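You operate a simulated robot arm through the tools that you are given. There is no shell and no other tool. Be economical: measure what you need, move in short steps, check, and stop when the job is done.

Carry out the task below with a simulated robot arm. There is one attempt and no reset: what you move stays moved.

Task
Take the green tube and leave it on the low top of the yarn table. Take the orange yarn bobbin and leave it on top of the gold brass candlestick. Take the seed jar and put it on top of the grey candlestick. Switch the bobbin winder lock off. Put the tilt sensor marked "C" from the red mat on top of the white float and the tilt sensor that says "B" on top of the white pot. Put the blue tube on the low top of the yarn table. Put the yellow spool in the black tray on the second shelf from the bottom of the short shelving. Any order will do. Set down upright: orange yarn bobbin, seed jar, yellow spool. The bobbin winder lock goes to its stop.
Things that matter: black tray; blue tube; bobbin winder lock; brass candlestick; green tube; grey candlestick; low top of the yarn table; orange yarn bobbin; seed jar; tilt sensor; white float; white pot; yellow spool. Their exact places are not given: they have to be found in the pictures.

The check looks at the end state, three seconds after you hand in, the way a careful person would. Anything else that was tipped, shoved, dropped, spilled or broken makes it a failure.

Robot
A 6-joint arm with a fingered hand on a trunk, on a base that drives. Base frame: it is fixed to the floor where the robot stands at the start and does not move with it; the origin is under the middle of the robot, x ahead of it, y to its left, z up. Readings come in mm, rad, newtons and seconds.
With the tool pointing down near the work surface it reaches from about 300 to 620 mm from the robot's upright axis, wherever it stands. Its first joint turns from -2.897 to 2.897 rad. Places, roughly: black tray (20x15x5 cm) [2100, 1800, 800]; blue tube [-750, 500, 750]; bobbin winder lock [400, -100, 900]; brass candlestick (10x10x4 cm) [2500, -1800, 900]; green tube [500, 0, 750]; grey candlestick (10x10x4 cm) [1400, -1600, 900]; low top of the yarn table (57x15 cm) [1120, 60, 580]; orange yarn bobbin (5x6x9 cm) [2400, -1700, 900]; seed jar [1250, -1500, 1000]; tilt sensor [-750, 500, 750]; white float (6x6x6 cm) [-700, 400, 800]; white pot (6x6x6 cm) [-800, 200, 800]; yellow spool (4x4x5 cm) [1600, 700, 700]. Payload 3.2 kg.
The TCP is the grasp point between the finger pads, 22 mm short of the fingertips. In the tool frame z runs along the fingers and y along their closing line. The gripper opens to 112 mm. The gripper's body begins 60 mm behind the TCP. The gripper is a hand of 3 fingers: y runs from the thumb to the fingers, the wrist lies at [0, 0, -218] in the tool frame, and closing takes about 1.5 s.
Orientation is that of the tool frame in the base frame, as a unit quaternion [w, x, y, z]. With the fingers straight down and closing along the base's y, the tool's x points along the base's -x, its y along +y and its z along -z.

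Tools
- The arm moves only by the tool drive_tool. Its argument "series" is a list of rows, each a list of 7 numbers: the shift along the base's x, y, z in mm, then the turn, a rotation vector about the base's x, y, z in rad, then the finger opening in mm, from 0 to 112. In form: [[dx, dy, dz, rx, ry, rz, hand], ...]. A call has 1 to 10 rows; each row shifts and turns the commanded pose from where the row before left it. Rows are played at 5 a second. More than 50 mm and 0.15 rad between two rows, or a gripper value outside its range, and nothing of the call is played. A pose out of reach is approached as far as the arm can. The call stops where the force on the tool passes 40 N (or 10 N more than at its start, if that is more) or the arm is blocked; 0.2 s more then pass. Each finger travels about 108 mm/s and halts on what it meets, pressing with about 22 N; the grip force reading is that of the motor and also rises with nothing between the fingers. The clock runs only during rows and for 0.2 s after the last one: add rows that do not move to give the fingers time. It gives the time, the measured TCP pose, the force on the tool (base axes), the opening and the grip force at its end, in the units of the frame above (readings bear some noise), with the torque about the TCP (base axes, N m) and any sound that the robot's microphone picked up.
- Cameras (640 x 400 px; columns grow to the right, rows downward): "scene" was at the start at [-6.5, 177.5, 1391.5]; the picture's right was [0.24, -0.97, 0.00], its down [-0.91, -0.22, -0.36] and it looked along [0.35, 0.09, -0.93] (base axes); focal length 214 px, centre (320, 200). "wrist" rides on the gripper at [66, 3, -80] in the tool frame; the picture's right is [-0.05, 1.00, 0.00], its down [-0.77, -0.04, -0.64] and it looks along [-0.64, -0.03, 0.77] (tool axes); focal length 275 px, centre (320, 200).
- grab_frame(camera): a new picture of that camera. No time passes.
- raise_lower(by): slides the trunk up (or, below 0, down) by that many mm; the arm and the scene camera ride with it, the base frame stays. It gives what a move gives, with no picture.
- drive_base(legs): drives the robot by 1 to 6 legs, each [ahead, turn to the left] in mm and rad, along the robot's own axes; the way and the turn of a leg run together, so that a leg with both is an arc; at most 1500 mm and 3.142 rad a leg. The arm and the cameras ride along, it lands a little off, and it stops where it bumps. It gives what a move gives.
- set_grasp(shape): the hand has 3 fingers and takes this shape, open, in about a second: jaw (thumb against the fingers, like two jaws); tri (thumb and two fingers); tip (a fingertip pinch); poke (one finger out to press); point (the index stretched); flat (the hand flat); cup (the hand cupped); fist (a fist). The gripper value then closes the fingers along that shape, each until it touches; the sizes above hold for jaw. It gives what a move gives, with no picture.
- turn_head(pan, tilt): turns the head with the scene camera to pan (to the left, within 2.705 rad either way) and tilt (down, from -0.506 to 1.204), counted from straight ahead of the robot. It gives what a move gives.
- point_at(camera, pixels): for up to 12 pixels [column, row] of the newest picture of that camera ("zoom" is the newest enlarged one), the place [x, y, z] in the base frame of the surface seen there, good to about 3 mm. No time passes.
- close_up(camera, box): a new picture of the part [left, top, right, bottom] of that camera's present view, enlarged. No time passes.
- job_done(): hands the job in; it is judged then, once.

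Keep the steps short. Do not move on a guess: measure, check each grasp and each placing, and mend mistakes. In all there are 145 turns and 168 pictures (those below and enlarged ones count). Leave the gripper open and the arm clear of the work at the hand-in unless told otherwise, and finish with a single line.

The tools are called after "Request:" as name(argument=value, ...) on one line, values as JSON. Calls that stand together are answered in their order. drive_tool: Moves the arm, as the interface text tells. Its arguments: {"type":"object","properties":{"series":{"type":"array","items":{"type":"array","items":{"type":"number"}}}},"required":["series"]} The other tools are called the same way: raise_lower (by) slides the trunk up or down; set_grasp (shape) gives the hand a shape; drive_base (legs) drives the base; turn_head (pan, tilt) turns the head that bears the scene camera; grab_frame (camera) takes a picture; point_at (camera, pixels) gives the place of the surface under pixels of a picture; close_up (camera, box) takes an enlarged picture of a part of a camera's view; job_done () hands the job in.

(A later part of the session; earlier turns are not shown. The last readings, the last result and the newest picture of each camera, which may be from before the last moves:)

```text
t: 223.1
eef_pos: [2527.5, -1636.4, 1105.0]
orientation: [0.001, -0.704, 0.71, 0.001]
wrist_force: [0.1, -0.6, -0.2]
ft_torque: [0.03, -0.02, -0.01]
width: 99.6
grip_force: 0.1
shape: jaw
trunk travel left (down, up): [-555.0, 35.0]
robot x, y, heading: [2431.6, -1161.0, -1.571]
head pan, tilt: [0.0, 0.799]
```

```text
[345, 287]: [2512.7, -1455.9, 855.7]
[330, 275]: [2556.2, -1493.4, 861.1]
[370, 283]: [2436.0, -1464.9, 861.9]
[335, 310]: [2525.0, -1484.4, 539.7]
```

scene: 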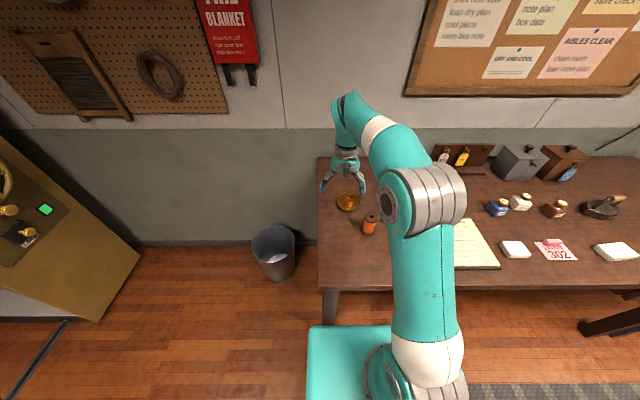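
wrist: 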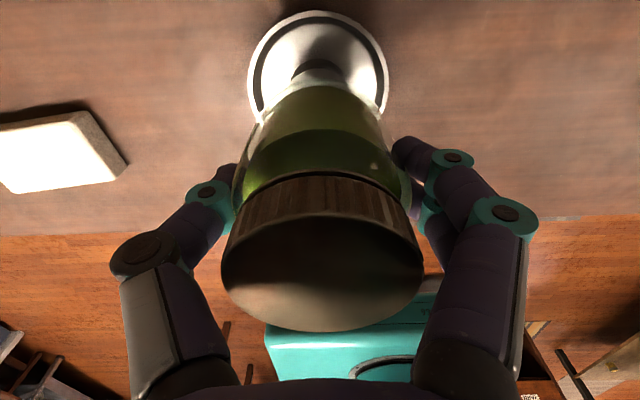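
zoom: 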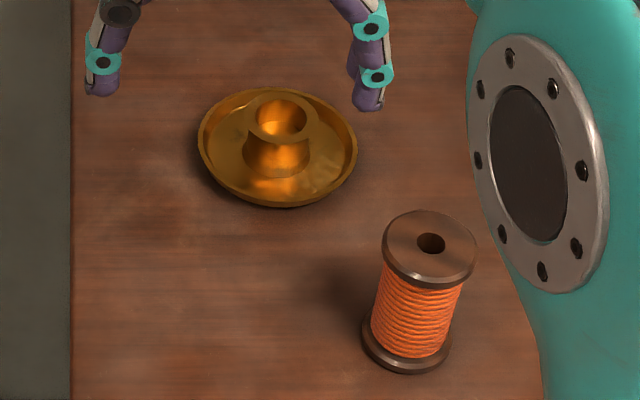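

Request:
drive_base(legs=[[42, 0]])

Request:
drive_tool(series=[[-38, 5, 0, 0, 0, 0, 90], [-38, 5, -15, 0, 0, 0, 90], [-38, 5, -25, 0, 0, 0, 80], [0, 0, -40, 0, 0, 0, 80], [0, 0, -20, 0, 0, 0, 80], [0, 0, 0, 0, 0, 0, 80]])

Request:
grab_frame(camera="wrist")

Request:
point_at(camera="wrist", pixels=[[320, 130], [320, 100], [320, 160], [285, 130], [350, 130]])

```text
t: 224.0
eef_pos: [2526.6, -1679.4, 1103.1]
orientation: [0.001, -0.704, 0.71, 0.002]
wrist_force: [-0.1, 0.1, -0.8]
ft_torque: [-0.02, 0.0, 0.01]
width: 99.9
grip_force: 0.2
shape: jaw
trunk travel left (down, up): [-555.0, 35.0]
robot x, y, heading: [2429.4, -1203.6, -1.578]
head pan, tilt: [0.0, 0.799]
```

```text
t: 225.4
eef_pos: [2413.1, -1662.4, 1003.7]
orientation: [0.0, -0.704, 0.71, 0.0]
wrist_force: [-0.1, 0.1, 0.6]
ft_torque: [0.0, -0.06, -0.02]
width: 80.1
grip_force: 0.1
shape: jaw
trunk travel left (down, up): [-555.0, 35.0]
robot x, y, heading: [2428.3, -1207.5, -1.575]
head pan, tilt: [0.0, 0.799]
```

```text
71 pictures are left
```

wrist: 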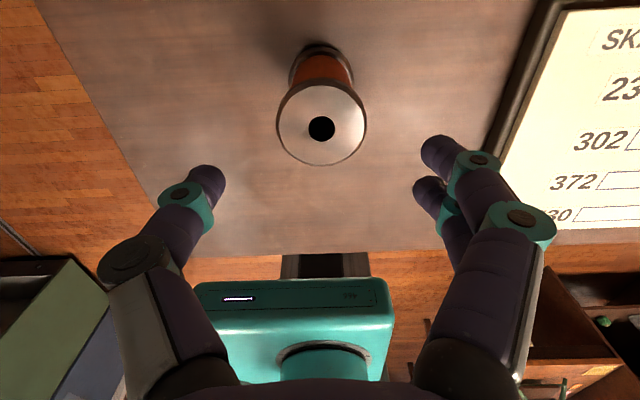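

```text
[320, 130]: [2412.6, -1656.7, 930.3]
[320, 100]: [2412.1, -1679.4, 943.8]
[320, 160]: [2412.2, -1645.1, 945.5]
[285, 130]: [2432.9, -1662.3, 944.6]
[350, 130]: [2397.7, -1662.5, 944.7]
```

Request:
drive_tool(series=[[-1, -2.5, -40, 0, 0, 0, 80], [0, 0, -40, 0, 0, 0, 80], [0, 0, -21, 0, 0, 0, 80], [0, 0, 0, 0, 0, 0, 60], [0, 0, 0, 0, 0, 0, 40], [0, 0, 0, 0, 0, 0, 28], [0, 0, 0, 0, 0, 0, 28], [0, 0, 0, 0, 0, 0, 28]])

Request:
grab_frame(camera="wrist")

```text
t: 227.2
eef_pos: [2410.6, -1666.3, 903.0]
orientation: [0.0, -0.705, 0.709, 0.0]
wrist_force: [-0.2, -0.2, 0.0]
ft_torque: [0.0, 0.02, 0.03]
width: 29.6
grip_force: 22.2
shape: jaw
trunk travel left (down, up): [-555.0, 35.0]
robot x, y, heading: [2429.3, -1204.3, -1.575]
head pan, tilt: [0.0, 0.799]
```

```text
70 pictures are left
```

wrist: 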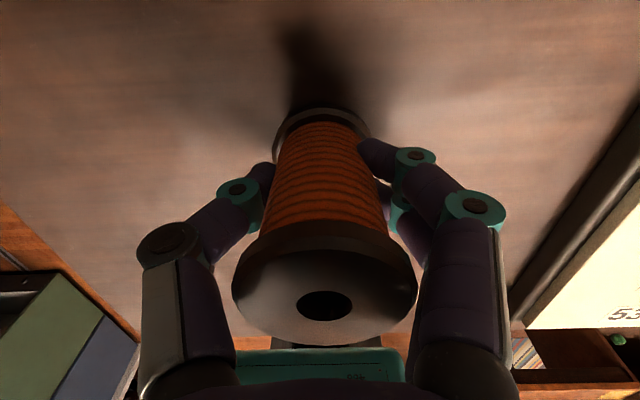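

Held at 29.6 mm. Lift 60 and inspect.

Request:
drive_tool(series=[[0, 0, 15, 0, 0, 0, 25], [0, 0, 25, 0, 0, 0, 25], [0, 0, 40, 0, 0, 0, 25], [0, 0, 20, 0, 0, 0, 25]])

Request:
grab_frame(camera="wrist")

```text
t: 228.2
eef_pos: [2411.7, -1666.5, 1004.5]
orientation: [0.001, -0.705, 0.709, 0.0]
wrist_force: [0.1, 0.9, 0.2]
ft_torque: [0.02, -0.01, -0.02]
width: 25.4
grip_force: 21.9
shape: jaw
trunk travel left (down, up): [-555.0, 35.0]
robot x, y, heading: [2423.0, -1204.4, -1.578]
head pan, tilt: [0.0, 0.799]
```

```text
69 pictures are left
```

wrist: 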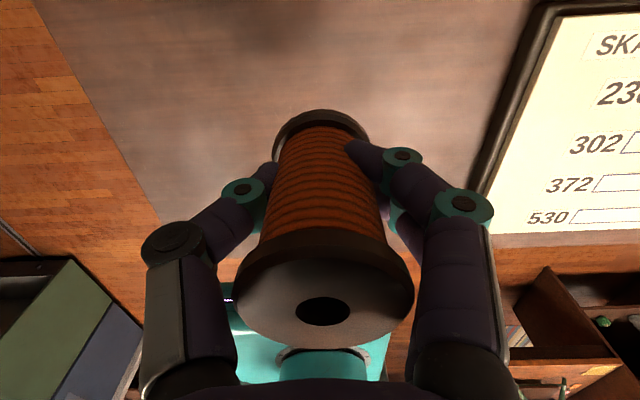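

Request:
point_at(camera="wrist", pixels=[[245, 285], [405, 285], [322, 270], [322, 338], [285, 135], [360, 135], [322, 113]])

Request:
drive_tool(series=[[20, -40, 0, 0, 0, 0, 25], [20, -40, 0, 0, 0, 0, 25], [22, -40, 0, 0, 0, 0, 25], [0, -18, 0, 0, 0, 0, 25], [0, 0, 0, 0, 0, 0, 25]])

Request:
grab_frame(camera="wrist")

Request:
close_up(camera="scene", box=[300, 130, 400, 220])

```text
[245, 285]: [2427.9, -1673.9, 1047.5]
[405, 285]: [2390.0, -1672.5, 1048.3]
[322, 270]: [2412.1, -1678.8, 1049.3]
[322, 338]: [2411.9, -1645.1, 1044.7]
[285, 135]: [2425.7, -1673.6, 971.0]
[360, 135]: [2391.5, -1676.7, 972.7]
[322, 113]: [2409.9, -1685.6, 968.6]
```

```text
t: 229.4
eef_pos: [2473.1, -1801.6, 1002.8]
orientation: [0.001, -0.704, 0.71, 0.001]
wrist_force: [-0.3, -0.2, -0.6]
ft_torque: [0.0, -0.01, 0.01]
width: 25.3
grip_force: 21.9
shape: jaw
trunk travel left (down, up): [-555.0, 35.0]
robot x, y, heading: [2425.9, -1207.4, -1.575]
head pan, tilt: [0.0, 0.799]
```

```text
68 pictures are left
```

wrist: 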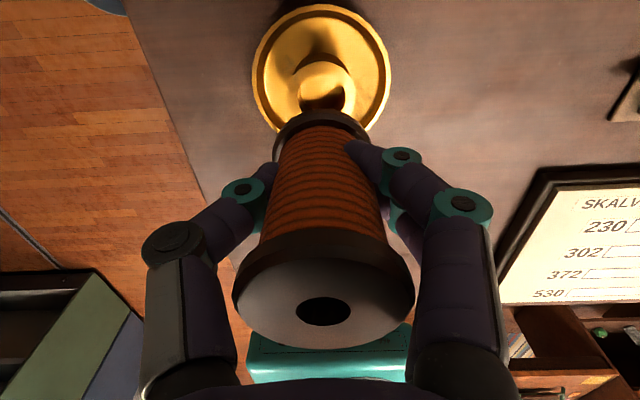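

```text
4.44 times, centred on (350, 175) of scene
```

zoom: 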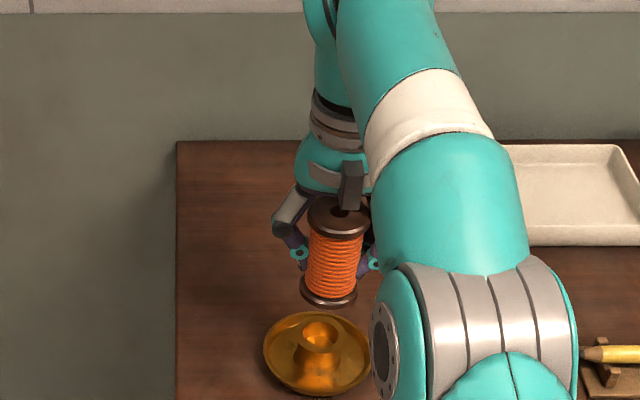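

Request:
point_at(camera="wrist", pixels=[[285, 137], [360, 137], [322, 115], [256, 60], [388, 60], [322, 8], [243, 300], [410, 300], [324, 346], [324, 262]])

```text
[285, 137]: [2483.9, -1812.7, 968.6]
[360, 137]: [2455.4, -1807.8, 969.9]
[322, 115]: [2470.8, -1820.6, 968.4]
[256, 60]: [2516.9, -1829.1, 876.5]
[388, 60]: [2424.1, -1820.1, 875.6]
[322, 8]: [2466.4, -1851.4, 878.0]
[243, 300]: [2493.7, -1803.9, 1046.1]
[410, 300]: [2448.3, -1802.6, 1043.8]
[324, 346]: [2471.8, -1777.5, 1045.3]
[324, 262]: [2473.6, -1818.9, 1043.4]
```

Bobbin centre (2471,-1799) vs cup (2472,-1804): shift (+1,-4.5), lower.

Request:
drive_tool(series=[[1, -4.5, -20, 0, 0, 0, 25], [0, 0, -20, 0, 0, 0, 25], [0, 0, -12, 0, 0, 0, 25], [0, 0, -2, 0, 0, 0, 25], [0, 0, 0, 0, 0, 0, 25]])

Request:
close_up(camera="scene", box=[315, 160, 385, 225])

```text
t: 230.6
eef_pos: [2474.8, -1809.3, 949.2]
orientation: [0.0, -0.705, 0.709, 0.001]
wrist_force: [-0.3, -0.3, -0.5]
ft_torque: [-0.01, 0.02, -0.01]
width: 25.0
grip_force: 21.7
shape: jaw
trunk travel left (down, up): [-555.0, 35.0]
robot x, y, heading: [2425.4, -1205.2, -1.576]
head pan, tilt: [0.0, 0.799]
```

```text
6.15 times, centred on (350, 192) of scene
```

zoom: 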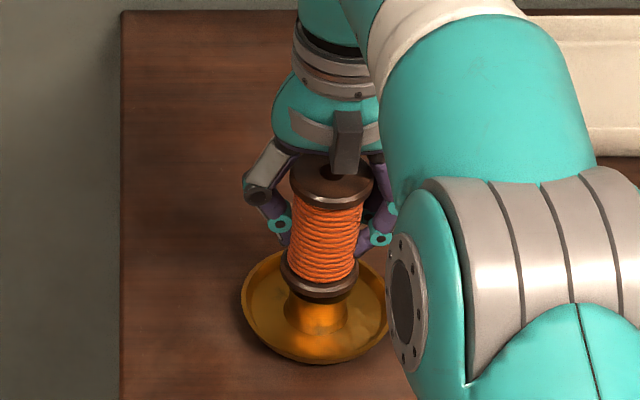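

Request:
drive_tool(series=[[0, 0, -1.5, 0, 0, 0, 25], [0, 0, -1.5, 0, 0, 0, 25], [0, 0, -1, 0, 0, 0, 25], [0, 0, 0, 0, 0, 0, 25]])

Request:
drive_tool(series=[[0, 0, -1, 0, 0, 0, 25], [0, 0, -1, 0, 0, 0, 25], [0, 0, 0, 0, 0, 0, 25]])

Request:
grab_frame(camera="wrist")

Request:
point_at(camera="wrist", pixels=[[324, 330], [243, 300], [410, 300], [322, 115], [285, 137], [360, 137]])

```text
t: 231.6
eef_pos: [2475.6, -1808.0, 946.0]
orientation: [0.001, -0.705, 0.709, 0.0]
wrist_force: [-0.1, -0.3, -0.7]
ft_torque: [-0.04, 0.01, 0.01]
width: 25.3
grip_force: 21.6
shape: jaw
trunk travel left (down, up): [-555.0, 35.0]
robot x, y, heading: [2429.4, -1205.5, -1.572]
head pan, tilt: [0.0, 0.799]
```

```text
t: 232.4
eef_pos: [2474.7, -1809.1, 943.4]
orientation: [0.001, -0.705, 0.709, 0.0]
wrist_force: [-0.3, -0.3, -0.4]
ft_torque: [-0.01, -0.03, 0.03]
width: 25.3
grip_force: 21.7
shape: jaw
trunk travel left (down, up): [-555.0, 35.0]
robot x, y, heading: [2429.7, -1204.7, -1.575]
head pan, tilt: [0.0, 0.799]
```

```text
65 pictures are left
```

wrist: 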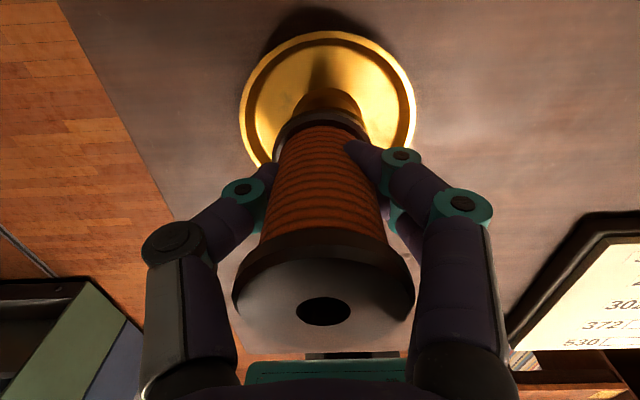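

```text
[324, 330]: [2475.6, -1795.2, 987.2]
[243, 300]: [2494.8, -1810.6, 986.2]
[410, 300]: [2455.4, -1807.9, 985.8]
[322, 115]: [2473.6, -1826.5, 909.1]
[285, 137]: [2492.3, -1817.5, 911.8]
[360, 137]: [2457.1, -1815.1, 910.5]
```

Nearly touching and centred. One more small lowering, then release.

Request:
drive_tool(series=[[-1, 0, -1.5, 0, 0, 0, 25], [0, 0, 0, 0, 0, 0, 25], [0, 0, 0, 0, 0, 0, 32], [0, 0, 0, 0, 0, 0, 45], [0, 0, 0, 0, 0, 0, 65], [0, 0, 0, 0, 0, 0, 80], [0, 0, 0, 0, 0, 0, 80], [0, 0, 30, 0, 0, 0, 80], [0, 0, 45, 0, 0, 0, 80], [0, 0, 45, 0, 0, 0, 80]])

Request:
close_up(camera="scene", box=[315, 160, 385, 225])

```text
t: 234.6
eef_pos: [2481.4, -1789.7, 1042.9]
orientation: [0.001, -0.705, 0.71, 0.0]
wrist_force: [0.1, 0.0, -0.4]
ft_torque: [0.0, 0.03, -0.02]
width: 79.4
grip_force: 0.0
shape: jaw
out of reach, approached as far as the arm can: row 9, 10
trunk travel left (down, up): [-555.0, 35.0]
robot x, y, heading: [2427.4, -1205.0, -1.574]
head pan, tilt: [0.0, 0.799]
```

```text
6.15 times, centred on (350, 192) of scene
```

zoom: 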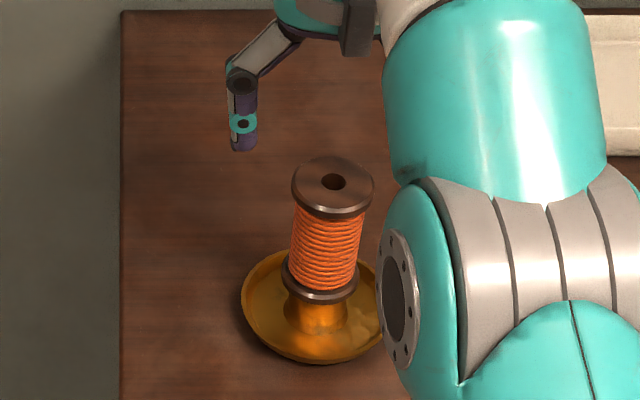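

Bobbin stands on the brass candlestick. Now head to the east side of the low table for the spool.

Request:
drive_tool(series=[[0, 40, 10, 0, 0, 0, 90], [0, 40, 10, 0, 0, 0, 112], [-10, 40, 10, 0, 0, 0, 112], [-10, 20, 0, 0, 0, 0, 112]])

Request:
drive_base(legs=[[-300, 0], [0, -3.14], [960, 0], [0, 1.571], [380, 0]])

Request:
turn_head(pan=0.0, tilt=0.85)

Request:
grab_frame(camera="scene")

```text
t: 235.6
eef_pos: [2459.3, -1649.8, 1072.1]
orientation: [0.001, -0.704, 0.71, 0.001]
wrist_force: [-0.8, -0.2, -0.3]
ft_torque: [-0.04, -0.03, -0.02]
width: 111.9
grip_force: 0.1
shape: jaw
trunk travel left (down, up): [-555.0, 35.0]
robot x, y, heading: [2427.3, -1208.5, -1.574]
head pan, tilt: [0.0, 0.799]
```

```text
t: 255.3
eef_pos: [1564.3, -23.2, 1072.4]
orientation: [0.001, -0.029, 1.0, 0.0]
wrist_force: [-0.3, -0.5, 0.5]
ft_torque: [-0.01, 0.0, -0.07]
width: 111.8
grip_force: 0.1
shape: jaw
trunk travel left (down, up): [-555.0, 35.0]
robot x, y, heading: [2006.2, 39.1, -3.077]
head pan, tilt: [0.0, 0.799]
```

```text
t: 255.9
eef_pos: [1565.6, -23.2, 1072.1]
orientation: [0.001, -0.029, 1.0, 0.0]
wrist_force: [-0.6, 0.4, -1.0]
ft_torque: [-0.02, 0.03, 0.01]
width: 112.1
grip_force: 0.1
shape: jaw
trunk travel left (down, up): [-555.0, 35.0]
robot x, y, heading: [2005.6, 39.4, -3.084]
head pan, tilt: [0.0, 0.85]
```

```text
63 pictures are left
```

scene: 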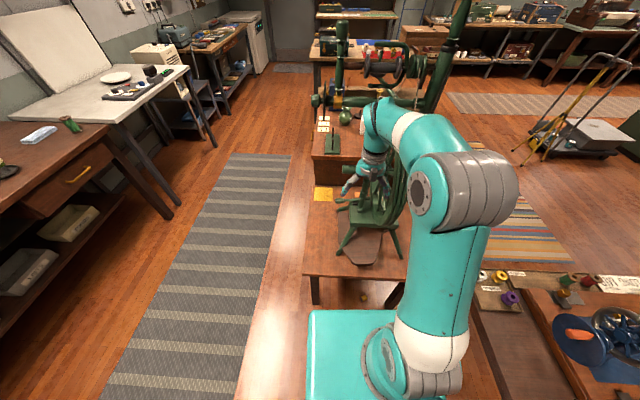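

Request:
point_at(camera="scene", pixels=[[363, 297], [363, 294], [340, 275], [315, 300], [400, 270], [310, 272], [398, 300], [460, 300], [500, 375]])

Request:
drive_tool(series=[[45, 10, 0, 0, 0, 0, 112], [45, 10, 0, 0, 0, 0, 112], [40, 10, 0, 0, 0, 0, 112]])

Request:
close_up(camera="scene", box=[300, 260, 420, 335])

Request:
point_at(camera="zoom", pixels=[[330, 185], [340, 195], [350, 205], [335, 210], [355, 190], [90, 200], [90, 250]])

```text
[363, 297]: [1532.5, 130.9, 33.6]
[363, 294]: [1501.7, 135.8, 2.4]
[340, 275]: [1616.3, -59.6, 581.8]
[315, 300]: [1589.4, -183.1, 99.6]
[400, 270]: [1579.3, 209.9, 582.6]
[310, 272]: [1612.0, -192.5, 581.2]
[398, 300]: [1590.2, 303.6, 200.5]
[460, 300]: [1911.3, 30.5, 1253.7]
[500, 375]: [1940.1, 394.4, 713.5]
```

```text
t: 256.7
eef_pos: [1696.5, 7.1, 1071.0]
orientation: [0.001, -0.029, 1.0, 0.0]
wrist_force: [-0.3, 0.0, 0.6]
ft_torque: [0.01, 0.01, 0.03]
width: 111.9
grip_force: 0.1
shape: jaw
trunk travel left (down, up): [-555.0, 35.0]
robot x, y, heading: [2007.6, 38.8, -3.08]
head pan, tilt: [0.0, 0.85]
```

```text
5.33 times, centred on (360, 298) of scene
```

zoom: 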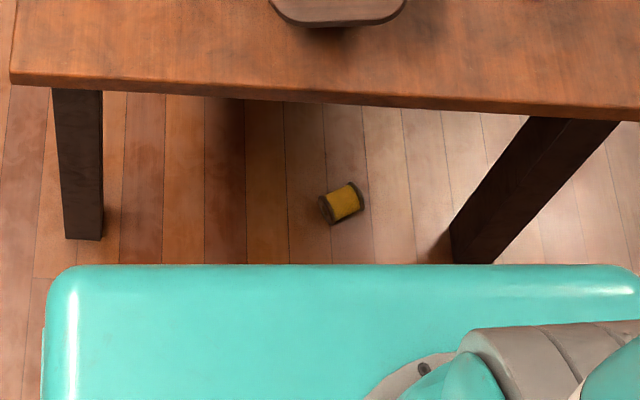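

```text
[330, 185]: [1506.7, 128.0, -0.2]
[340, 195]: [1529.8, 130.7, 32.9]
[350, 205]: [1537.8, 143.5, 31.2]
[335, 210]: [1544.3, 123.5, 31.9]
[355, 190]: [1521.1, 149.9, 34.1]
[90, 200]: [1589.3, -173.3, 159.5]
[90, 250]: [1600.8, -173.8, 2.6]
```

Spool centre ≈(1532,134), lying with axis ≈130°. The jaw squeezed it out, so try the fingertip-pinch shape and look at its geometry open and closed.

Request:
set_grasp(shape="tip")

Request:
grab_frame(camera="wrist")

Request:
drive_tool(series=[[0, 0, 0, 0, 0, 0, 60], [0, 0, 0, 0, 0, 0, 20], [0, 0, 0, 0, 0, 0, 20], [0, 0, 0, 0, 0, 0, 20], [0, 0, 0, 0, 0, 0, 20]])

Request:
grab_frame(camera="wrist")

```text
t: 257.6
eef_pos: [1695.4, 6.0, 1071.5]
orientation: [0.001, -0.028, 1.0, 0.0]
wrist_force: [0.0, -0.8, -0.3]
ft_torque: [0.0, 0.02, -0.01]
width: 112.0
grip_force: 0.1
shape: tip
trunk travel left (down, up): [-555.0, 35.0]
robot x, y, heading: [2011.2, 35.7, -3.08]
head pan, tilt: [0.0, 0.85]
```

```text
61 pictures are left
```

wrist: 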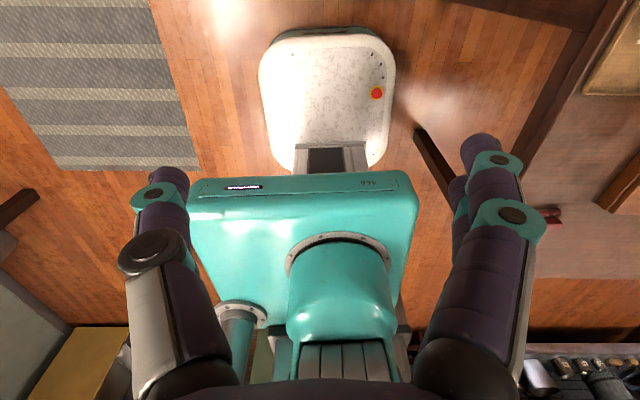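

```text
t: 258.8
eef_pos: [1694.1, 6.6, 1071.9]
orientation: [0.001, -0.029, 1.0, 0.001]
wrist_force: [-0.5, -0.5, 0.5]
ft_torque: [0.0, -0.01, 0.01]
width: 20.4
grip_force: 0.1
shape: tip
trunk travel left (down, up): [-555.0, 35.0]
robot x, y, heading: [2006.0, 40.0, -3.079]
head pan, tilt: [0.0, 0.85]
```

```text
60 pictures are left
```

wrist: 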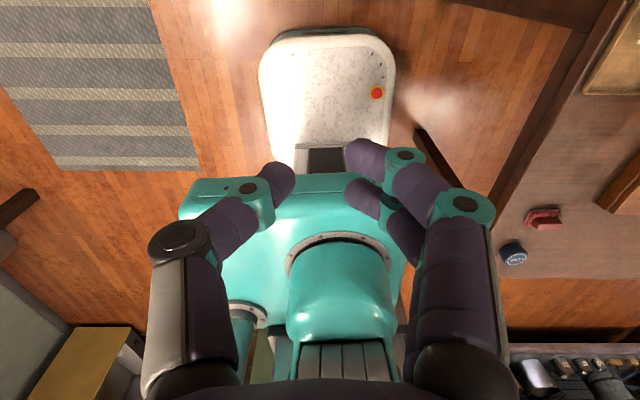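

The tip shape looks like jaw. Better plan: jaw, centred by image, letting the fingers close fully around the waist (caging). Back up 60, turn the wrist to the spool's axis, lower the trunk.

Request:
set_grasp(shape="jaw")

Request:
drive_base(legs=[[-60, 0]])

Request:
drive_tool(series=[[0, 15, 0, 0, 0, -0.149, 70], [0, 15, 0, 0, 0, -0.149, 70], [0, 15, 0, 0, 0, -0.149, 70], [0, 15, 0, 0, 0, -0.149, 70], [0, 15, 0, 0, 0, -0.149, 70], [0, 15, 0, 0, 0, -0.149, 70]])

Request:
raise_lower(by=-400)

Request:
raise_lower(by=-150)

Request:
drive_tool(series=[[0, 0, -45, 0, 0, 0, 70], [0, 0, -45, 0, 0, 0, 70], [0, 0, -45, 0, 0, 0, 70], [0, 0, -45, 0, 0, 0, 70], [0, 0, -45, 0, 0, 0, 70], [-30, 5, -35, 0, 0, 0, 70], [-40, 5, -10, 0, 0, 0, 70], [-40, 5, 0, 0, 0, 0, 70]])

Request:
grab_frame(camera="wrist")

```text
t: 259.7
eef_pos: [1694.9, 6.1, 1070.7]
orientation: [0.001, -0.029, 1.0, 0.0]
wrist_force: [-0.2, -0.4, -0.1]
ft_torque: [0.01, 0.01, -0.03]
width: 112.2
grip_force: 0.1
shape: jaw
trunk travel left (down, up): [-555.0, 35.0]
robot x, y, heading: [2007.9, 39.7, -3.08]
head pan, tilt: [0.0, 0.85]
```

```text
t: 260.7
eef_pos: [1756.7, 11.2, 1071.1]
orientation: [-0.001, -0.028, 1.0, 0.0]
wrist_force: [0.3, 0.6, 0.1]
ft_torque: [0.0, -0.01, 0.0]
width: 111.9
grip_force: 0.2
shape: jaw
trunk travel left (down, up): [-555.0, 35.0]
robot x, y, heading: [2062.3, 42.7, -3.083]
head pan, tilt: [0.0, 0.85]
```

```text
t: 262.1
eef_pos: [1754.4, 100.6, 1071.3]
orientation: [0.0, 0.407, 0.914, 0.0]
wrist_force: [0.2, 0.5, -0.3]
ft_torque: [0.02, -0.03, 0.02]
width: 70.4
grip_force: 0.1
shape: jaw
trunk travel left (down, up): [-555.0, 35.0]
robot x, y, heading: [2066.1, 40.5, -3.078]
head pan, tilt: [0.0, 0.85]
```

```text
t: 265.9
eef_pos: [1754.7, 99.9, 670.7]
orientation: [0.001, 0.406, 0.914, -0.001]
wrist_force: [0.6, -0.5, -0.1]
ft_torque: [0.0, 0.01, 0.02]
width: 70.4
grip_force: 0.0
shape: jaw
trunk travel left (down, up): [-155.0, 435.0]
robot x, y, heading: [2070.0, 43.6, -3.074]
head pan, tilt: [0.0, 0.85]
```

```text
t: 267.7
eef_pos: [1754.4, 101.4, 522.1]
orientation: [0.001, 0.406, 0.914, 0.0]
wrist_force: [0.1, -0.1, 0.3]
ft_torque: [-0.03, -0.02, -0.01]
width: 70.3
grip_force: 0.0
shape: jaw
trunk travel left (down, up): [-5.0, 585.0]
robot x, y, heading: [2068.6, 43.0, -3.078]
head pan, tilt: [0.0, 0.85]
```

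```text
t: 269.5
eef_pos: [1643.7, 114.4, 252.7]
orientation: [0.0, 0.406, 0.914, -0.001]
wrist_force: [0.3, -0.1, 0.6]
ft_torque: [-0.02, -0.01, 0.0]
width: 70.2
grip_force: 0.1
shape: jaw
trunk travel left (down, up): [-5.0, 585.0]
robot x, y, heading: [2066.9, 41.5, -3.076]
head pan, tilt: [0.0, 0.85]
```

```text
59 pictures are left
```

wrist: 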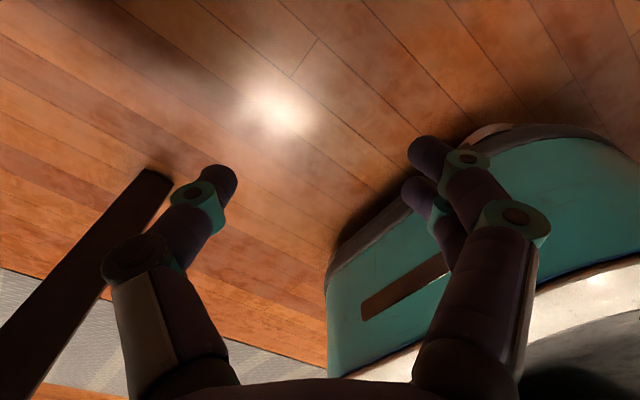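

Lower to ~140 outside the table edge, then slide in above the spool.

Request:
drive_tool(series=[[0, 0, -45, 0, 0, 0, 70], [0, 0, -45, 0, 0, 0, 70], [-28, 5, -20, 0, 0, 0, 70], [-28, 5, 0, 0, 0, 0, 70], [-28, 5, 0, 0, 0, 0, 70], [-27, 5, 0, 0, 0, 0, 70], [0, 0, 0, 0, 0, 0, 70]])

Request:
grab_frame(camera="wrist")

```text
t: 271.1
eef_pos: [1543.5, 135.4, 145.1]
orientation: [0.002, 0.407, 0.914, -0.001]
wrist_force: [0.3, -0.3, -1.4]
ft_torque: [-0.01, 0.0, 0.03]
width: 70.2
grip_force: 0.0
shape: jaw
trunk travel left (down, up): [-5.0, 585.0]
robot x, y, heading: [2069.4, 43.7, -3.081]
head pan, tilt: [0.0, 0.85]
```

```text
58 pictures are left
```

wrist: 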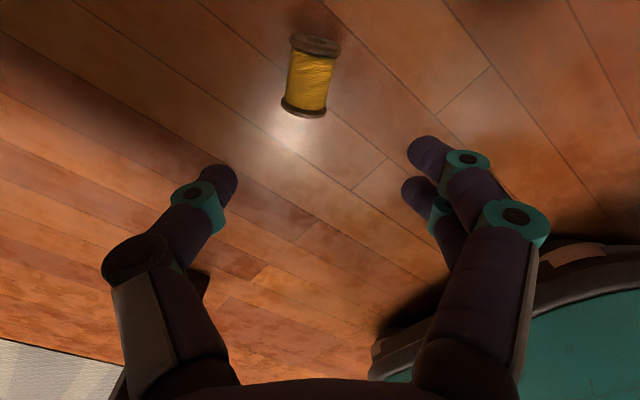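

Spool centre offset from TCP is (-11.7,+1); axis needs −0.17 rad. Correct and descend to ~60.

Request:
drive_tool(series=[[-6, 0.5, -30, 0, 0, -0.085, 70], [-5.7, 0.5, -30, 0, 0, -0.085, 70], [0, 0, -25, 0, 0, 0, 70], [0, 0, 0, 0, 0, 0, 70]])

Request:
grab_frame(camera="wrist")

```text
t: 272.1
eef_pos: [1521.8, 135.5, 57.9]
orientation: [0.001, 0.483, 0.876, 0.0]
wrist_force: [-0.1, 0.4, 0.4]
ft_torque: [0.01, 0.01, -0.03]
width: 70.3
grip_force: 0.0
shape: jaw
trunk travel left (down, up): [-5.0, 585.0]
robot x, y, heading: [2064.5, 44.1, -3.083]
head pan, tilt: [0.0, 0.85]
```

```text
57 pictures are left
```

wrist: 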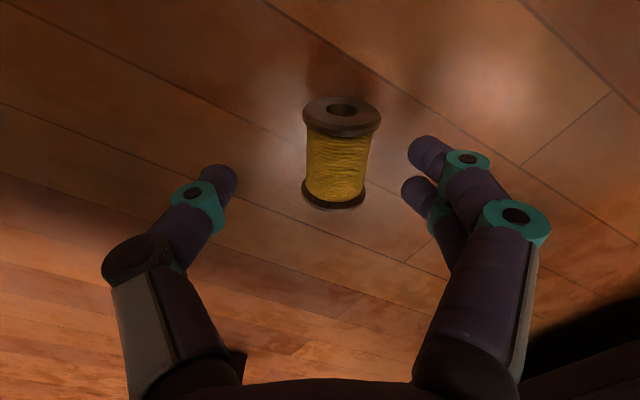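

Image shows the spool ~(+11,-1) off. Correct, go to ~28, recheck.

Request:
drive_tool(series=[[10.9, -0.8, 0, 0, 0, -0.05, 60], [0, 0, -18, 0, 0, 0, 60], [0, 0, -12, 0, 0, 0, 60], [0, 0, 0, 0, 0, 0, 60]])

Request:
grab_frame(camera="wrist")

```text
t: 273.1
eef_pos: [1533.5, 136.3, 28.3]
orientation: [0.001, 0.504, 0.864, 0.0]
wrist_force: [0.0, 0.0, 0.0]
ft_torque: [-0.02, -0.06, -0.01]
width: 60.6
grip_force: 0.0
shape: jaw
trunk travel left (down, up): [-5.0, 585.0]
robot x, y, heading: [2068.8, 43.6, -3.084]
head pan, tilt: [0.0, 0.85]
```

```text
56 pictures are left
```

wrist: 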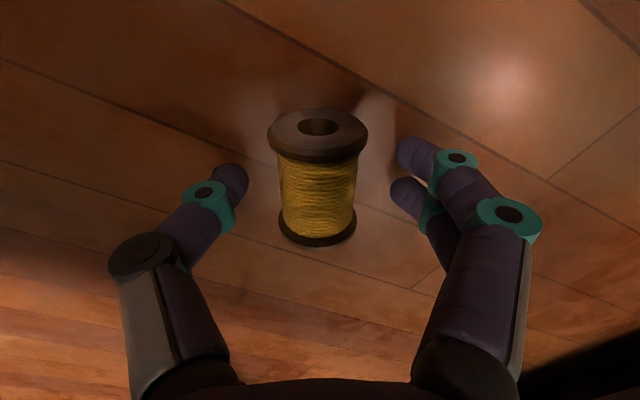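

Centred now. Lower 2 mm and close fully so the fingers wrap under it.

Request:
drive_tool(series=[[0, 0, -2.5, 0, 0, 0, 45], [0, 0, 0, 0, 0, 0, 30], [0, 0, 0, 0, 0, 0, 22], [0, 0, 0, 0, 0, 0, 22], [0, 0, 0, 0, 0, 0, 22], [0, 0, 0, 0, 0, 0, 22]])

Request:
grab_frame(camera="wrist")

```text
t: 274.5
eef_pos: [1532.2, 135.5, 25.1]
orientation: [0.001, 0.504, 0.864, 0.0]
wrist_force: [0.5, -0.3, -0.2]
ft_torque: [0.0, 0.01, 0.02]
width: 22.6
grip_force: 21.8
shape: jaw
trunk travel left (down, up): [-5.0, 585.0]
robot x, y, heading: [2068.0, 44.5, -3.079]
head pan, tilt: [0.0, 0.85]
```

```text
55 pictures are left
```

wrist: 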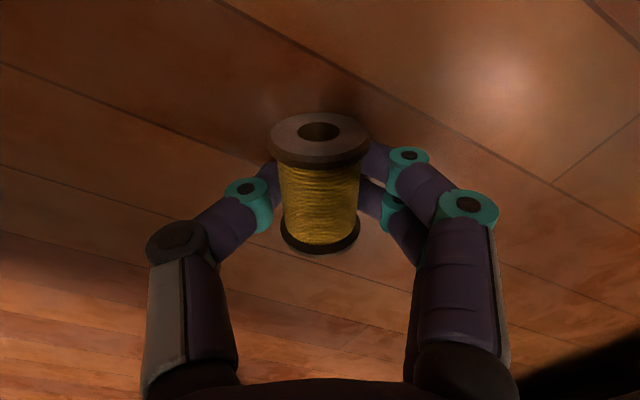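

Lift 25 mm holding the same command, and look.

Request:
drive_tool(series=[[0, 0, 5, 0, 0, 0, 21], [0, 0, 8, 0, 0, 0, 21], [0, 0, 12, 0, 0, 0, 21], [0, 0, 0, 0, 0, 0, 21]])

Request:
grab_frame(camera="wrist")

```text
t: 275.5
eef_pos: [1535.1, 136.3, 49.3]
orientation: [0.001, 0.504, 0.864, -0.001]
wrist_force: [-0.6, -0.8, -0.6]
ft_torque: [-0.03, 0.0, 0.02]
width: 22.5
grip_force: 0.0
shape: jaw
trunk travel left (down, up): [-5.0, 585.0]
robot x, y, heading: [2068.4, 39.5, -3.082]
head pan, tilt: [0.0, 0.85]
```

```text
54 pictures are left
```

wrist: 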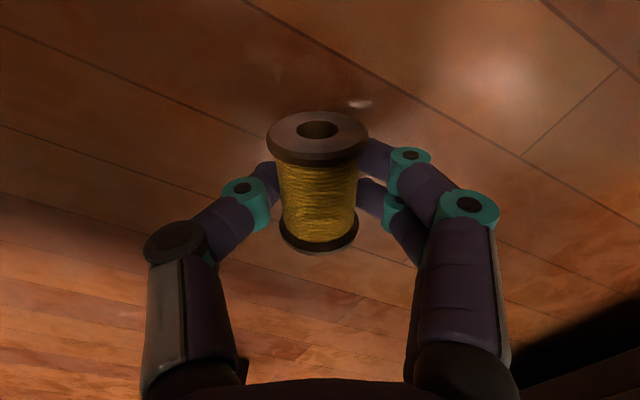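

Held firmly this time. Bring it out from under the table, then drive to the shelf aisle.

Request:
drive_tool(series=[[0, 0, 40, 0, 0, 0, 21], [0, 0, 40, 0, 0, 0, 21], [40, -3, 0, 0, 0, 0, 21], [45, -3, 0, 0, 0, 0, 21], [45, -3, 0, 0, 0, 0, 21], [45, -3, 0, 0, 0, 0, 21], [30, 0, 30, 0, 0, 0, 21], [0, 0, 45, 0, 0, 0, 21]])

Request:
raise_lower(by=115)

Request:
drive_base(legs=[[-550, 0], [0, -1.571], [1440, 0], [310, 0], [0, 1.511]])

Request:
grab_frame(camera="wrist")

Request:
turn_head(pan=0.0, tilt=0.5)

Request:
grab_frame(camera="scene")

```text
t: 277.3
eef_pos: [1740.0, 125.1, 204.8]
orientation: [0.001, 0.504, 0.863, 0.001]
wrist_force: [-0.2, 0.2, -0.6]
ft_torque: [-0.02, 0.02, -0.01]
width: 22.8
grip_force: 0.0
shape: jaw
trunk travel left (down, up): [-5.0, 585.0]
robot x, y, heading: [2068.3, 41.0, -3.078]
head pan, tilt: [0.0, 0.85]
```

```text
t: 278.7
eef_pos: [1739.2, 125.6, 319.1]
orientation: [0.001, 0.504, 0.863, 0.0]
wrist_force: [0.1, -0.6, -1.0]
ft_torque: [0.02, 0.0, 0.01]
width: 23.0
grip_force: 0.1
shape: jaw
trunk travel left (down, up): [-120.0, 470.0]
robot x, y, heading: [2066.2, 42.7, -3.081]
head pan, tilt: [0.0, 0.85]
```

```text
t: 295.3
eef_pos: [2538.9, 2164.9, 319.6]
orientation: [0.002, 0.938, 0.347, -0.001]
wrist_force: [-0.4, -0.4, -0.7]
ft_torque: [-0.01, -0.04, 0.02]
width: 22.6
grip_force: 0.0
shape: jaw
trunk travel left (down, up): [-120.0, 470.0]
robot x, y, heading: [2520.1, 1826.0, 1.822]
head pan, tilt: [0.0, 0.85]
stopped in leg 5: the robot was blocked; the commanded pose is now the measured one
```

```text
53 pictures are left
```

wrist: 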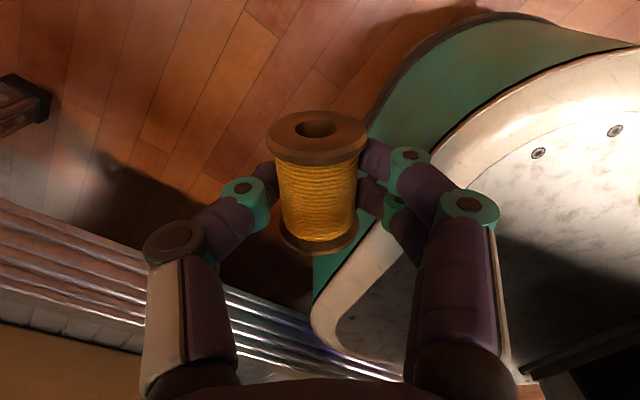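

```text
t: 296.1
eef_pos: [2538.1, 2163.9, 320.3]
orientation: [0.001, 0.937, 0.348, -0.001]
wrist_force: [0.4, 0.0, -0.2]
ft_torque: [-0.01, 0.0, 0.0]
width: 22.8
grip_force: 0.1
shape: jaw
trunk travel left (down, up): [-120.0, 470.0]
robot x, y, heading: [2521.8, 1823.9, 1.822]
head pan, tilt: [0.0, 0.499]
```

```text
52 pictures are left
```

scene: 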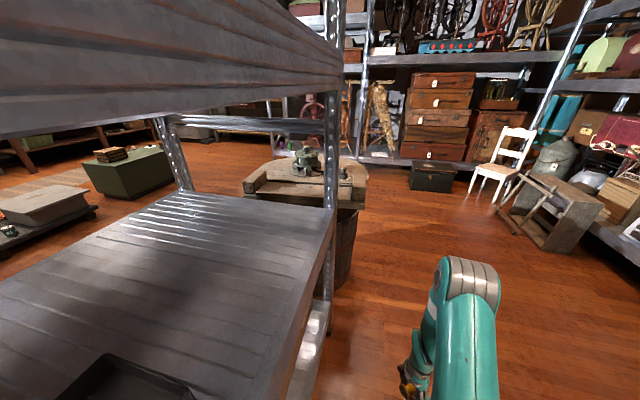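

Turning was blocked by the shelving corner. Reverse along the current heading (moves me east), then re-approach with more clearance.

Request:
drive_base(legs=[[-500, 0], [0, -0.251], [440, 0], [0, 1.571]])

Request:
grab_frame(camera="scene")

```text
t: 306.0
eef_pos: [2320.3, 1897.3, 319.5]
orientation: [0.0, 0.533, 0.846, 0.001]
wrist_force: [-0.6, 0.1, 0.3]
ft_torque: [0.01, 0.02, 0.01]
width: 22.9
grip_force: 0.0
shape: jaw
trunk travel left (down, up): [-120.0, 470.0]
robot x, y, heading: [2643.8, 1794.3, 3.129]
head pan, tilt: [0.0, 0.499]
```

```text
51 pictures are left
```

scene: 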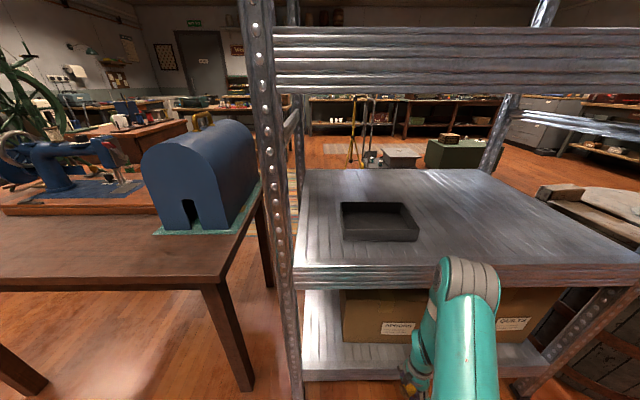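

Good view of the tray. Measure.

Request:
point_at(camera="scene", pixels=[[375, 222], [345, 240], [418, 238], [343, 205], [400, 205], [380, 236], [440, 255], [540, 265], [330, 262], [450, 80], [290, 260], [470, 215]])

```text
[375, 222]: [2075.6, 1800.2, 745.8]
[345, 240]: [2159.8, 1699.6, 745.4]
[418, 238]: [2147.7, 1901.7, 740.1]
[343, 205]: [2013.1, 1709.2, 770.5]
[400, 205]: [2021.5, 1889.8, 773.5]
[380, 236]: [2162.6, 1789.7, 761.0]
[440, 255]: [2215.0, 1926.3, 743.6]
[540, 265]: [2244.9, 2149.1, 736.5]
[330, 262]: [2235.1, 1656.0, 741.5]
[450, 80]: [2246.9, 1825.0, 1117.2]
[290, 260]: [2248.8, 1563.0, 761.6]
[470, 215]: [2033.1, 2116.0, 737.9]
```

Plan: the spool's axis lies along tool x, so with the tool ~22° below horizontal the spool leans only 22° and rocks upright on release. Back up 260, then raise and pitch the tool; insert by driving forward.

Request:
drive_base(legs=[[-260, 0]])

Request:
drive_tool(series=[[-15, -12, 30, 0, 0, 0.14, 21], [-15, -12, 30, 0, 0, 0.14, 21], [-15, -12, 30, 0, 0, 0.14, 21], [-15, -12, 30, 0, 0, 0.14, 21], [-15, -12, 30, 0, 0, 0.14, 21], [-15, -12, 30, 0, 0, 0.14, 21], [-15, -12, 30, 0, 0, 0.14, 21], [-15, -13, 30, 0, 0, 0.144, 21]])

Request:
drive_tool(series=[[-15, 0, 30, 0, 0.13, 0, 21], [-15, 0, 30, 0, 0.13, 0, 21], [-15, 0, 30, 0, 0.13, 0, 21], [-15, 0, 28, 0, 0.13, 0, 21], [-15, 0, 28, 0, 0.13, 0, 21], [-15, 0, 28, 0, 0.13, 0, 21], [-15, 0, 28, 0, 0.13, 0, 21], [-15, 0, 28, 0, 0.13, 0, 21], [-15, 0, 27, 0, 0.14, 0, 21], [0, 0, 0, 0, 0, 0, 21]])

Request:
grab_frame(camera="wrist")

Request:
grab_frame(camera="scene")

```text
t: 307.9
eef_pos: [2574.9, 1894.4, 319.8]
orientation: [0.002, 0.532, 0.847, 0.0]
wrist_force: [0.1, 0.6, 0.5]
ft_torque: [-0.01, 0.0, -0.02]
width: 23.0
grip_force: 0.0
shape: jaw
trunk travel left (down, up): [-120.0, 470.0]
robot x, y, heading: [2896.2, 1786.9, 3.131]
head pan, tilt: [0.0, 0.499]
```

```text
t: 309.7
eef_pos: [2454.5, 1798.6, 561.9]
orientation: [0.001, -0.001, 1.0, 0.0]
wrist_force: [-0.3, -0.1, 0.6]
ft_torque: [0.0, 0.0, 0.01]
width: 22.7
grip_force: 0.1
shape: jaw
trunk travel left (down, up): [-120.0, 470.0]
robot x, y, heading: [2896.3, 1788.3, 3.13]
head pan, tilt: [0.0, 0.499]
```

```text
t: 311.9
eef_pos: [2321.9, 1796.8, 815.6]
orientation: [-0.557, 0.0, 0.831, 0.001]
wrist_force: [0.0, -0.4, 0.5]
ft_torque: [0.02, 0.0, -0.03]
width: 22.4
grip_force: 0.1
shape: jaw
trunk travel left (down, up): [-120.0, 470.0]
robot x, y, heading: [2898.1, 1788.6, 3.128]
head pan, tilt: [0.0, 0.499]
```

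```text
50 pictures are left
```

wrist: 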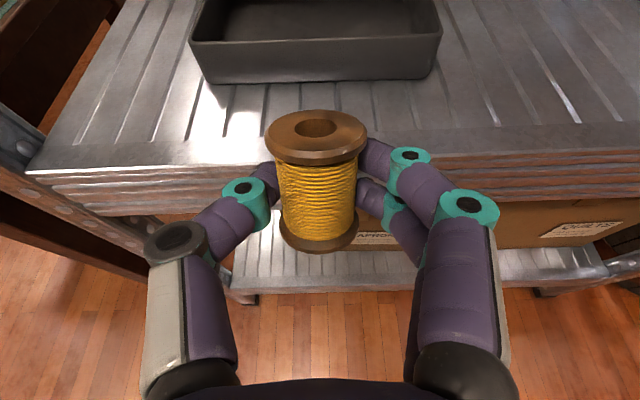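

```text
49 pictures are left
```

scene: 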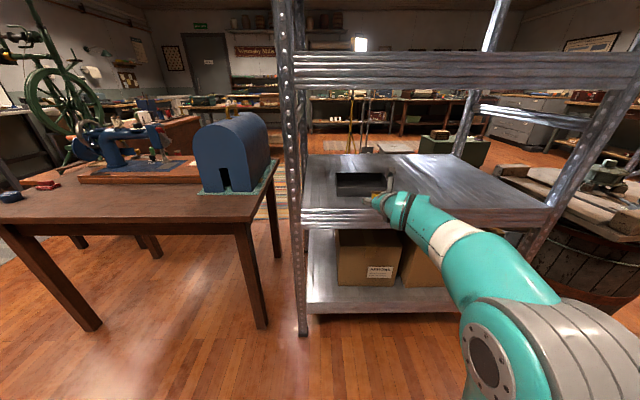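

Pose is right. Measure tray rim in the wrist view before inserting.

Request:
point_at(camera="wrist", pixels=[[230, 42], [400, 38], [315, 78], [315, 20], [192, 30], [440, 25], [280, 150], [353, 150], [317, 250]])

```text
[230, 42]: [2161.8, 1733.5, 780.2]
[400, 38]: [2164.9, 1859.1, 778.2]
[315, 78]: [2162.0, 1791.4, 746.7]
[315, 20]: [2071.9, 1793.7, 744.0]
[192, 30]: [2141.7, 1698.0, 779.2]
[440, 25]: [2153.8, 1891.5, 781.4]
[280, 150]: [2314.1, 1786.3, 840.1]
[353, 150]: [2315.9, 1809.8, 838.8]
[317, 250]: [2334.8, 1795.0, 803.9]
```

Rim z≈780, tray floor ≈745. Rise 15 mm, drive in 252 mm.

Request:
drive_tool(series=[[0, 0, 18, 0, 0, 0, 21], [0, 0, 0, 0, 0, 0, 21]])

Request:
drive_base(legs=[[252, 0]])

Request:
grab_frame(camera="wrist")

Request:
point_at(camera="wrist", pixels=[[280, 150], [353, 150], [317, 250], [200, 300], [470, 290], [318, 60], [240, 120], [400, 110], [317, 118]])

```text
t: 312.5
eef_pos: [2320.2, 1797.4, 835.3]
orientation: [-0.556, 0.0, 0.831, 0.001]
wrist_force: [0.2, 0.5, 0.5]
ft_torque: [-0.04, 0.02, 0.04]
width: 22.5
grip_force: 0.1
shape: jaw
trunk travel left (down, up): [-120.0, 470.0]
robot x, y, heading: [2900.4, 1788.9, 3.131]
head pan, tilt: [0.0, 0.499]
```

```text
t: 314.3
eef_pos: [2067.1, 1801.4, 834.3]
orientation: [-0.557, 0.001, 0.831, 0.001]
wrist_force: [0.3, 0.1, 0.1]
ft_torque: [-0.02, 0.01, -0.02]
width: 22.6
grip_force: 0.0
shape: jaw
trunk travel left (down, up): [-120.0, 470.0]
robot x, y, heading: [2645.3, 1794.9, 3.131]
head pan, tilt: [0.0, 0.499]
```

```text
48 pictures are left
```

wrist: 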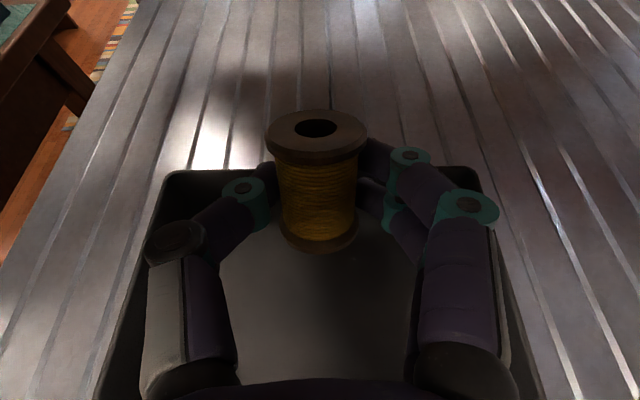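

```text
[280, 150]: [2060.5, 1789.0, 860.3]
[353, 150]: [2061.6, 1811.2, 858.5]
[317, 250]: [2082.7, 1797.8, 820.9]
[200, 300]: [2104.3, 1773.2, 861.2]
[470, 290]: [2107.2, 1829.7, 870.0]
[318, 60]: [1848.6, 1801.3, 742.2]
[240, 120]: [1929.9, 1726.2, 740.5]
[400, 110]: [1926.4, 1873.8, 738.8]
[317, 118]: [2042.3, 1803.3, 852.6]
```

Spool over the tray. Lower 48, then feel for the floor.

Request:
drive_tool(series=[[0, 0, -20, 0, 0, 0, 21], [0, 0, -20, 0, 0, 0, 21], [0, 0, -8, 0, 0, 0, 21], [0, 0, -2, 0, 0, 0, 21], [0, 0, 0, 0, 0, 0, 21]])

Request:
grab_frame(camera="wrist")

Request:
close_up(camera="scene", box=[320, 150, 480, 260])

```text
t: 315.5
eef_pos: [2067.0, 1800.3, 784.4]
orientation: [-0.556, 0.0, 0.831, 0.001]
wrist_force: [-0.5, -0.1, -1.3]
ft_torque: [0.04, 0.0, 0.02]
width: 22.5
grip_force: 0.1
shape: jaw
trunk travel left (down, up): [-120.0, 470.0]
robot x, y, heading: [2643.0, 1790.2, 3.131]
head pan, tilt: [0.0, 0.499]
```

```text
47 pictures are left
```

wrist: 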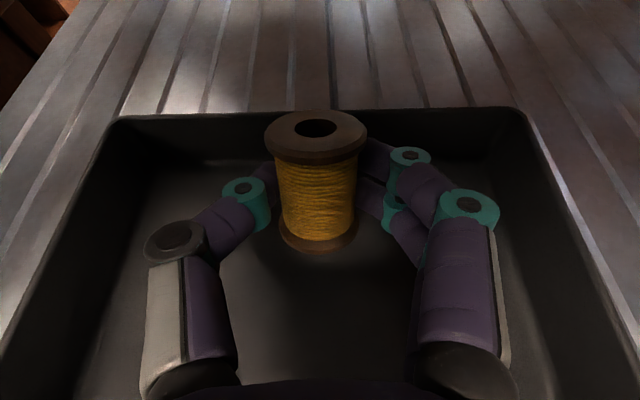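

```text
3.64 times, centred on (400, 205) of scene
```

zoom: 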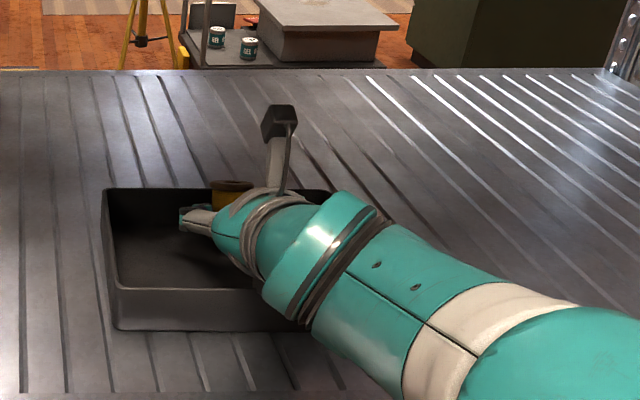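

Request:
drive_tool(series=[[0, 0, -1.5, 0, 0, 0, 21], [0, 0, -1.5, 0, 0, 0, 21], [0, 0, 0, 0, 0, 0, 21]])

Request:
drive_tool(series=[[0, 0, -1, 0, 0, 0, 21], [0, 0, -1, 0, 0, 0, 21], [0, 0, 0, 0, 0, 0, 21]])

Request:
point_at(camera="wrist", pixels=[[317, 247], [317, 300]])

```text
t: 316.3
eef_pos: [2067.1, 1802.0, 781.3]
orientation: [-0.555, 0.0, 0.832, 0.001]
wrist_force: [-1.0, 0.7, -0.2]
ft_torque: [-0.02, -0.01, 0.0]
width: 22.3
grip_force: 0.0
shape: jaw
trunk travel left (down, up): [-120.0, 470.0]
robot x, y, heading: [2644.0, 1790.9, 3.131]
head pan, tilt: [0.0, 0.499]
```

```text
t: 317.1
eef_pos: [2067.1, 1801.7, 779.0]
orientation: [-0.556, 0.0, 0.831, 0.0]
wrist_force: [-1.0, 0.2, -0.9]
ft_torque: [0.02, 0.0, 0.02]
width: 22.4
grip_force: 0.1
shape: jaw
trunk travel left (down, up): [-120.0, 470.0]
robot x, y, heading: [2643.1, 1792.6, 3.132]
head pan, tilt: [0.0, 0.499]
```

```text
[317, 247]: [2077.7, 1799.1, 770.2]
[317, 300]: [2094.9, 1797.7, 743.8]
```

Request:
drive_tool(series=[[0, 0, -1.5, 0, 0, 0, 21], [0, 0, -1.5, 0, 0, 0, 21], [0, 0, 0, 0, 0, 0, 21]])

Request:
drive_tool(series=[[0, 0, -1, 0, 0, 0, 21], [0, 0, -1, 0, 0, 0, 21], [0, 0, 0, 0, 0, 0, 21]])

Request:
grab_frame(camera="wrist")

Request:
point_at(camera="wrist", pixels=[[317, 247], [317, 300], [280, 150], [317, 118]])

```text
t: 317.9
eef_pos: [2066.6, 1801.5, 777.0]
orientation: [-0.555, 0.0, 0.832, 0.001]
wrist_force: [-0.8, -1.2, -0.5]
ft_torque: [0.0, -0.02, 0.03]
width: 22.7
grip_force: 0.0
shape: jaw
trunk travel left (down, up): [-120.0, 470.0]
robot x, y, heading: [2643.6, 1790.4, 3.131]
head pan, tilt: [0.0, 0.499]
```

```text
t: 318.7
eef_pos: [2066.5, 1801.8, 774.5]
orientation: [-0.555, 0.001, 0.832, 0.001]
wrist_force: [-0.2, -0.9, 0.5]
ft_torque: [-0.03, 0.03, -0.04]
width: 22.6
grip_force: 0.1
shape: jaw
trunk travel left (down, up): [-120.0, 470.0]
robot x, y, heading: [2647.3, 1792.2, 3.13]
head pan, tilt: [0.0, 0.499]
```

```text
45 pictures are left
```

wrist: 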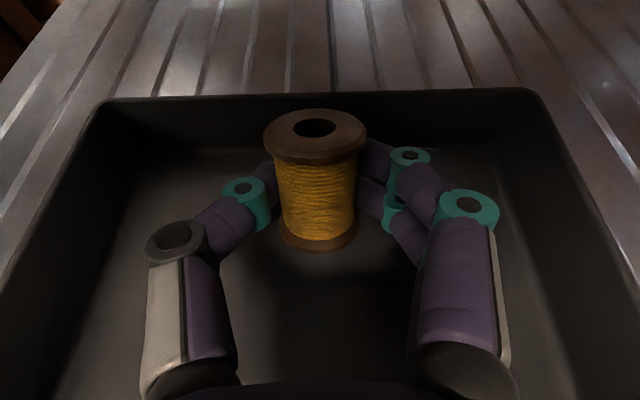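

```text
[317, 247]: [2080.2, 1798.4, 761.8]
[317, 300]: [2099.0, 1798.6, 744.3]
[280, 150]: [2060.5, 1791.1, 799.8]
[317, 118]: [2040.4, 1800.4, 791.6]
```

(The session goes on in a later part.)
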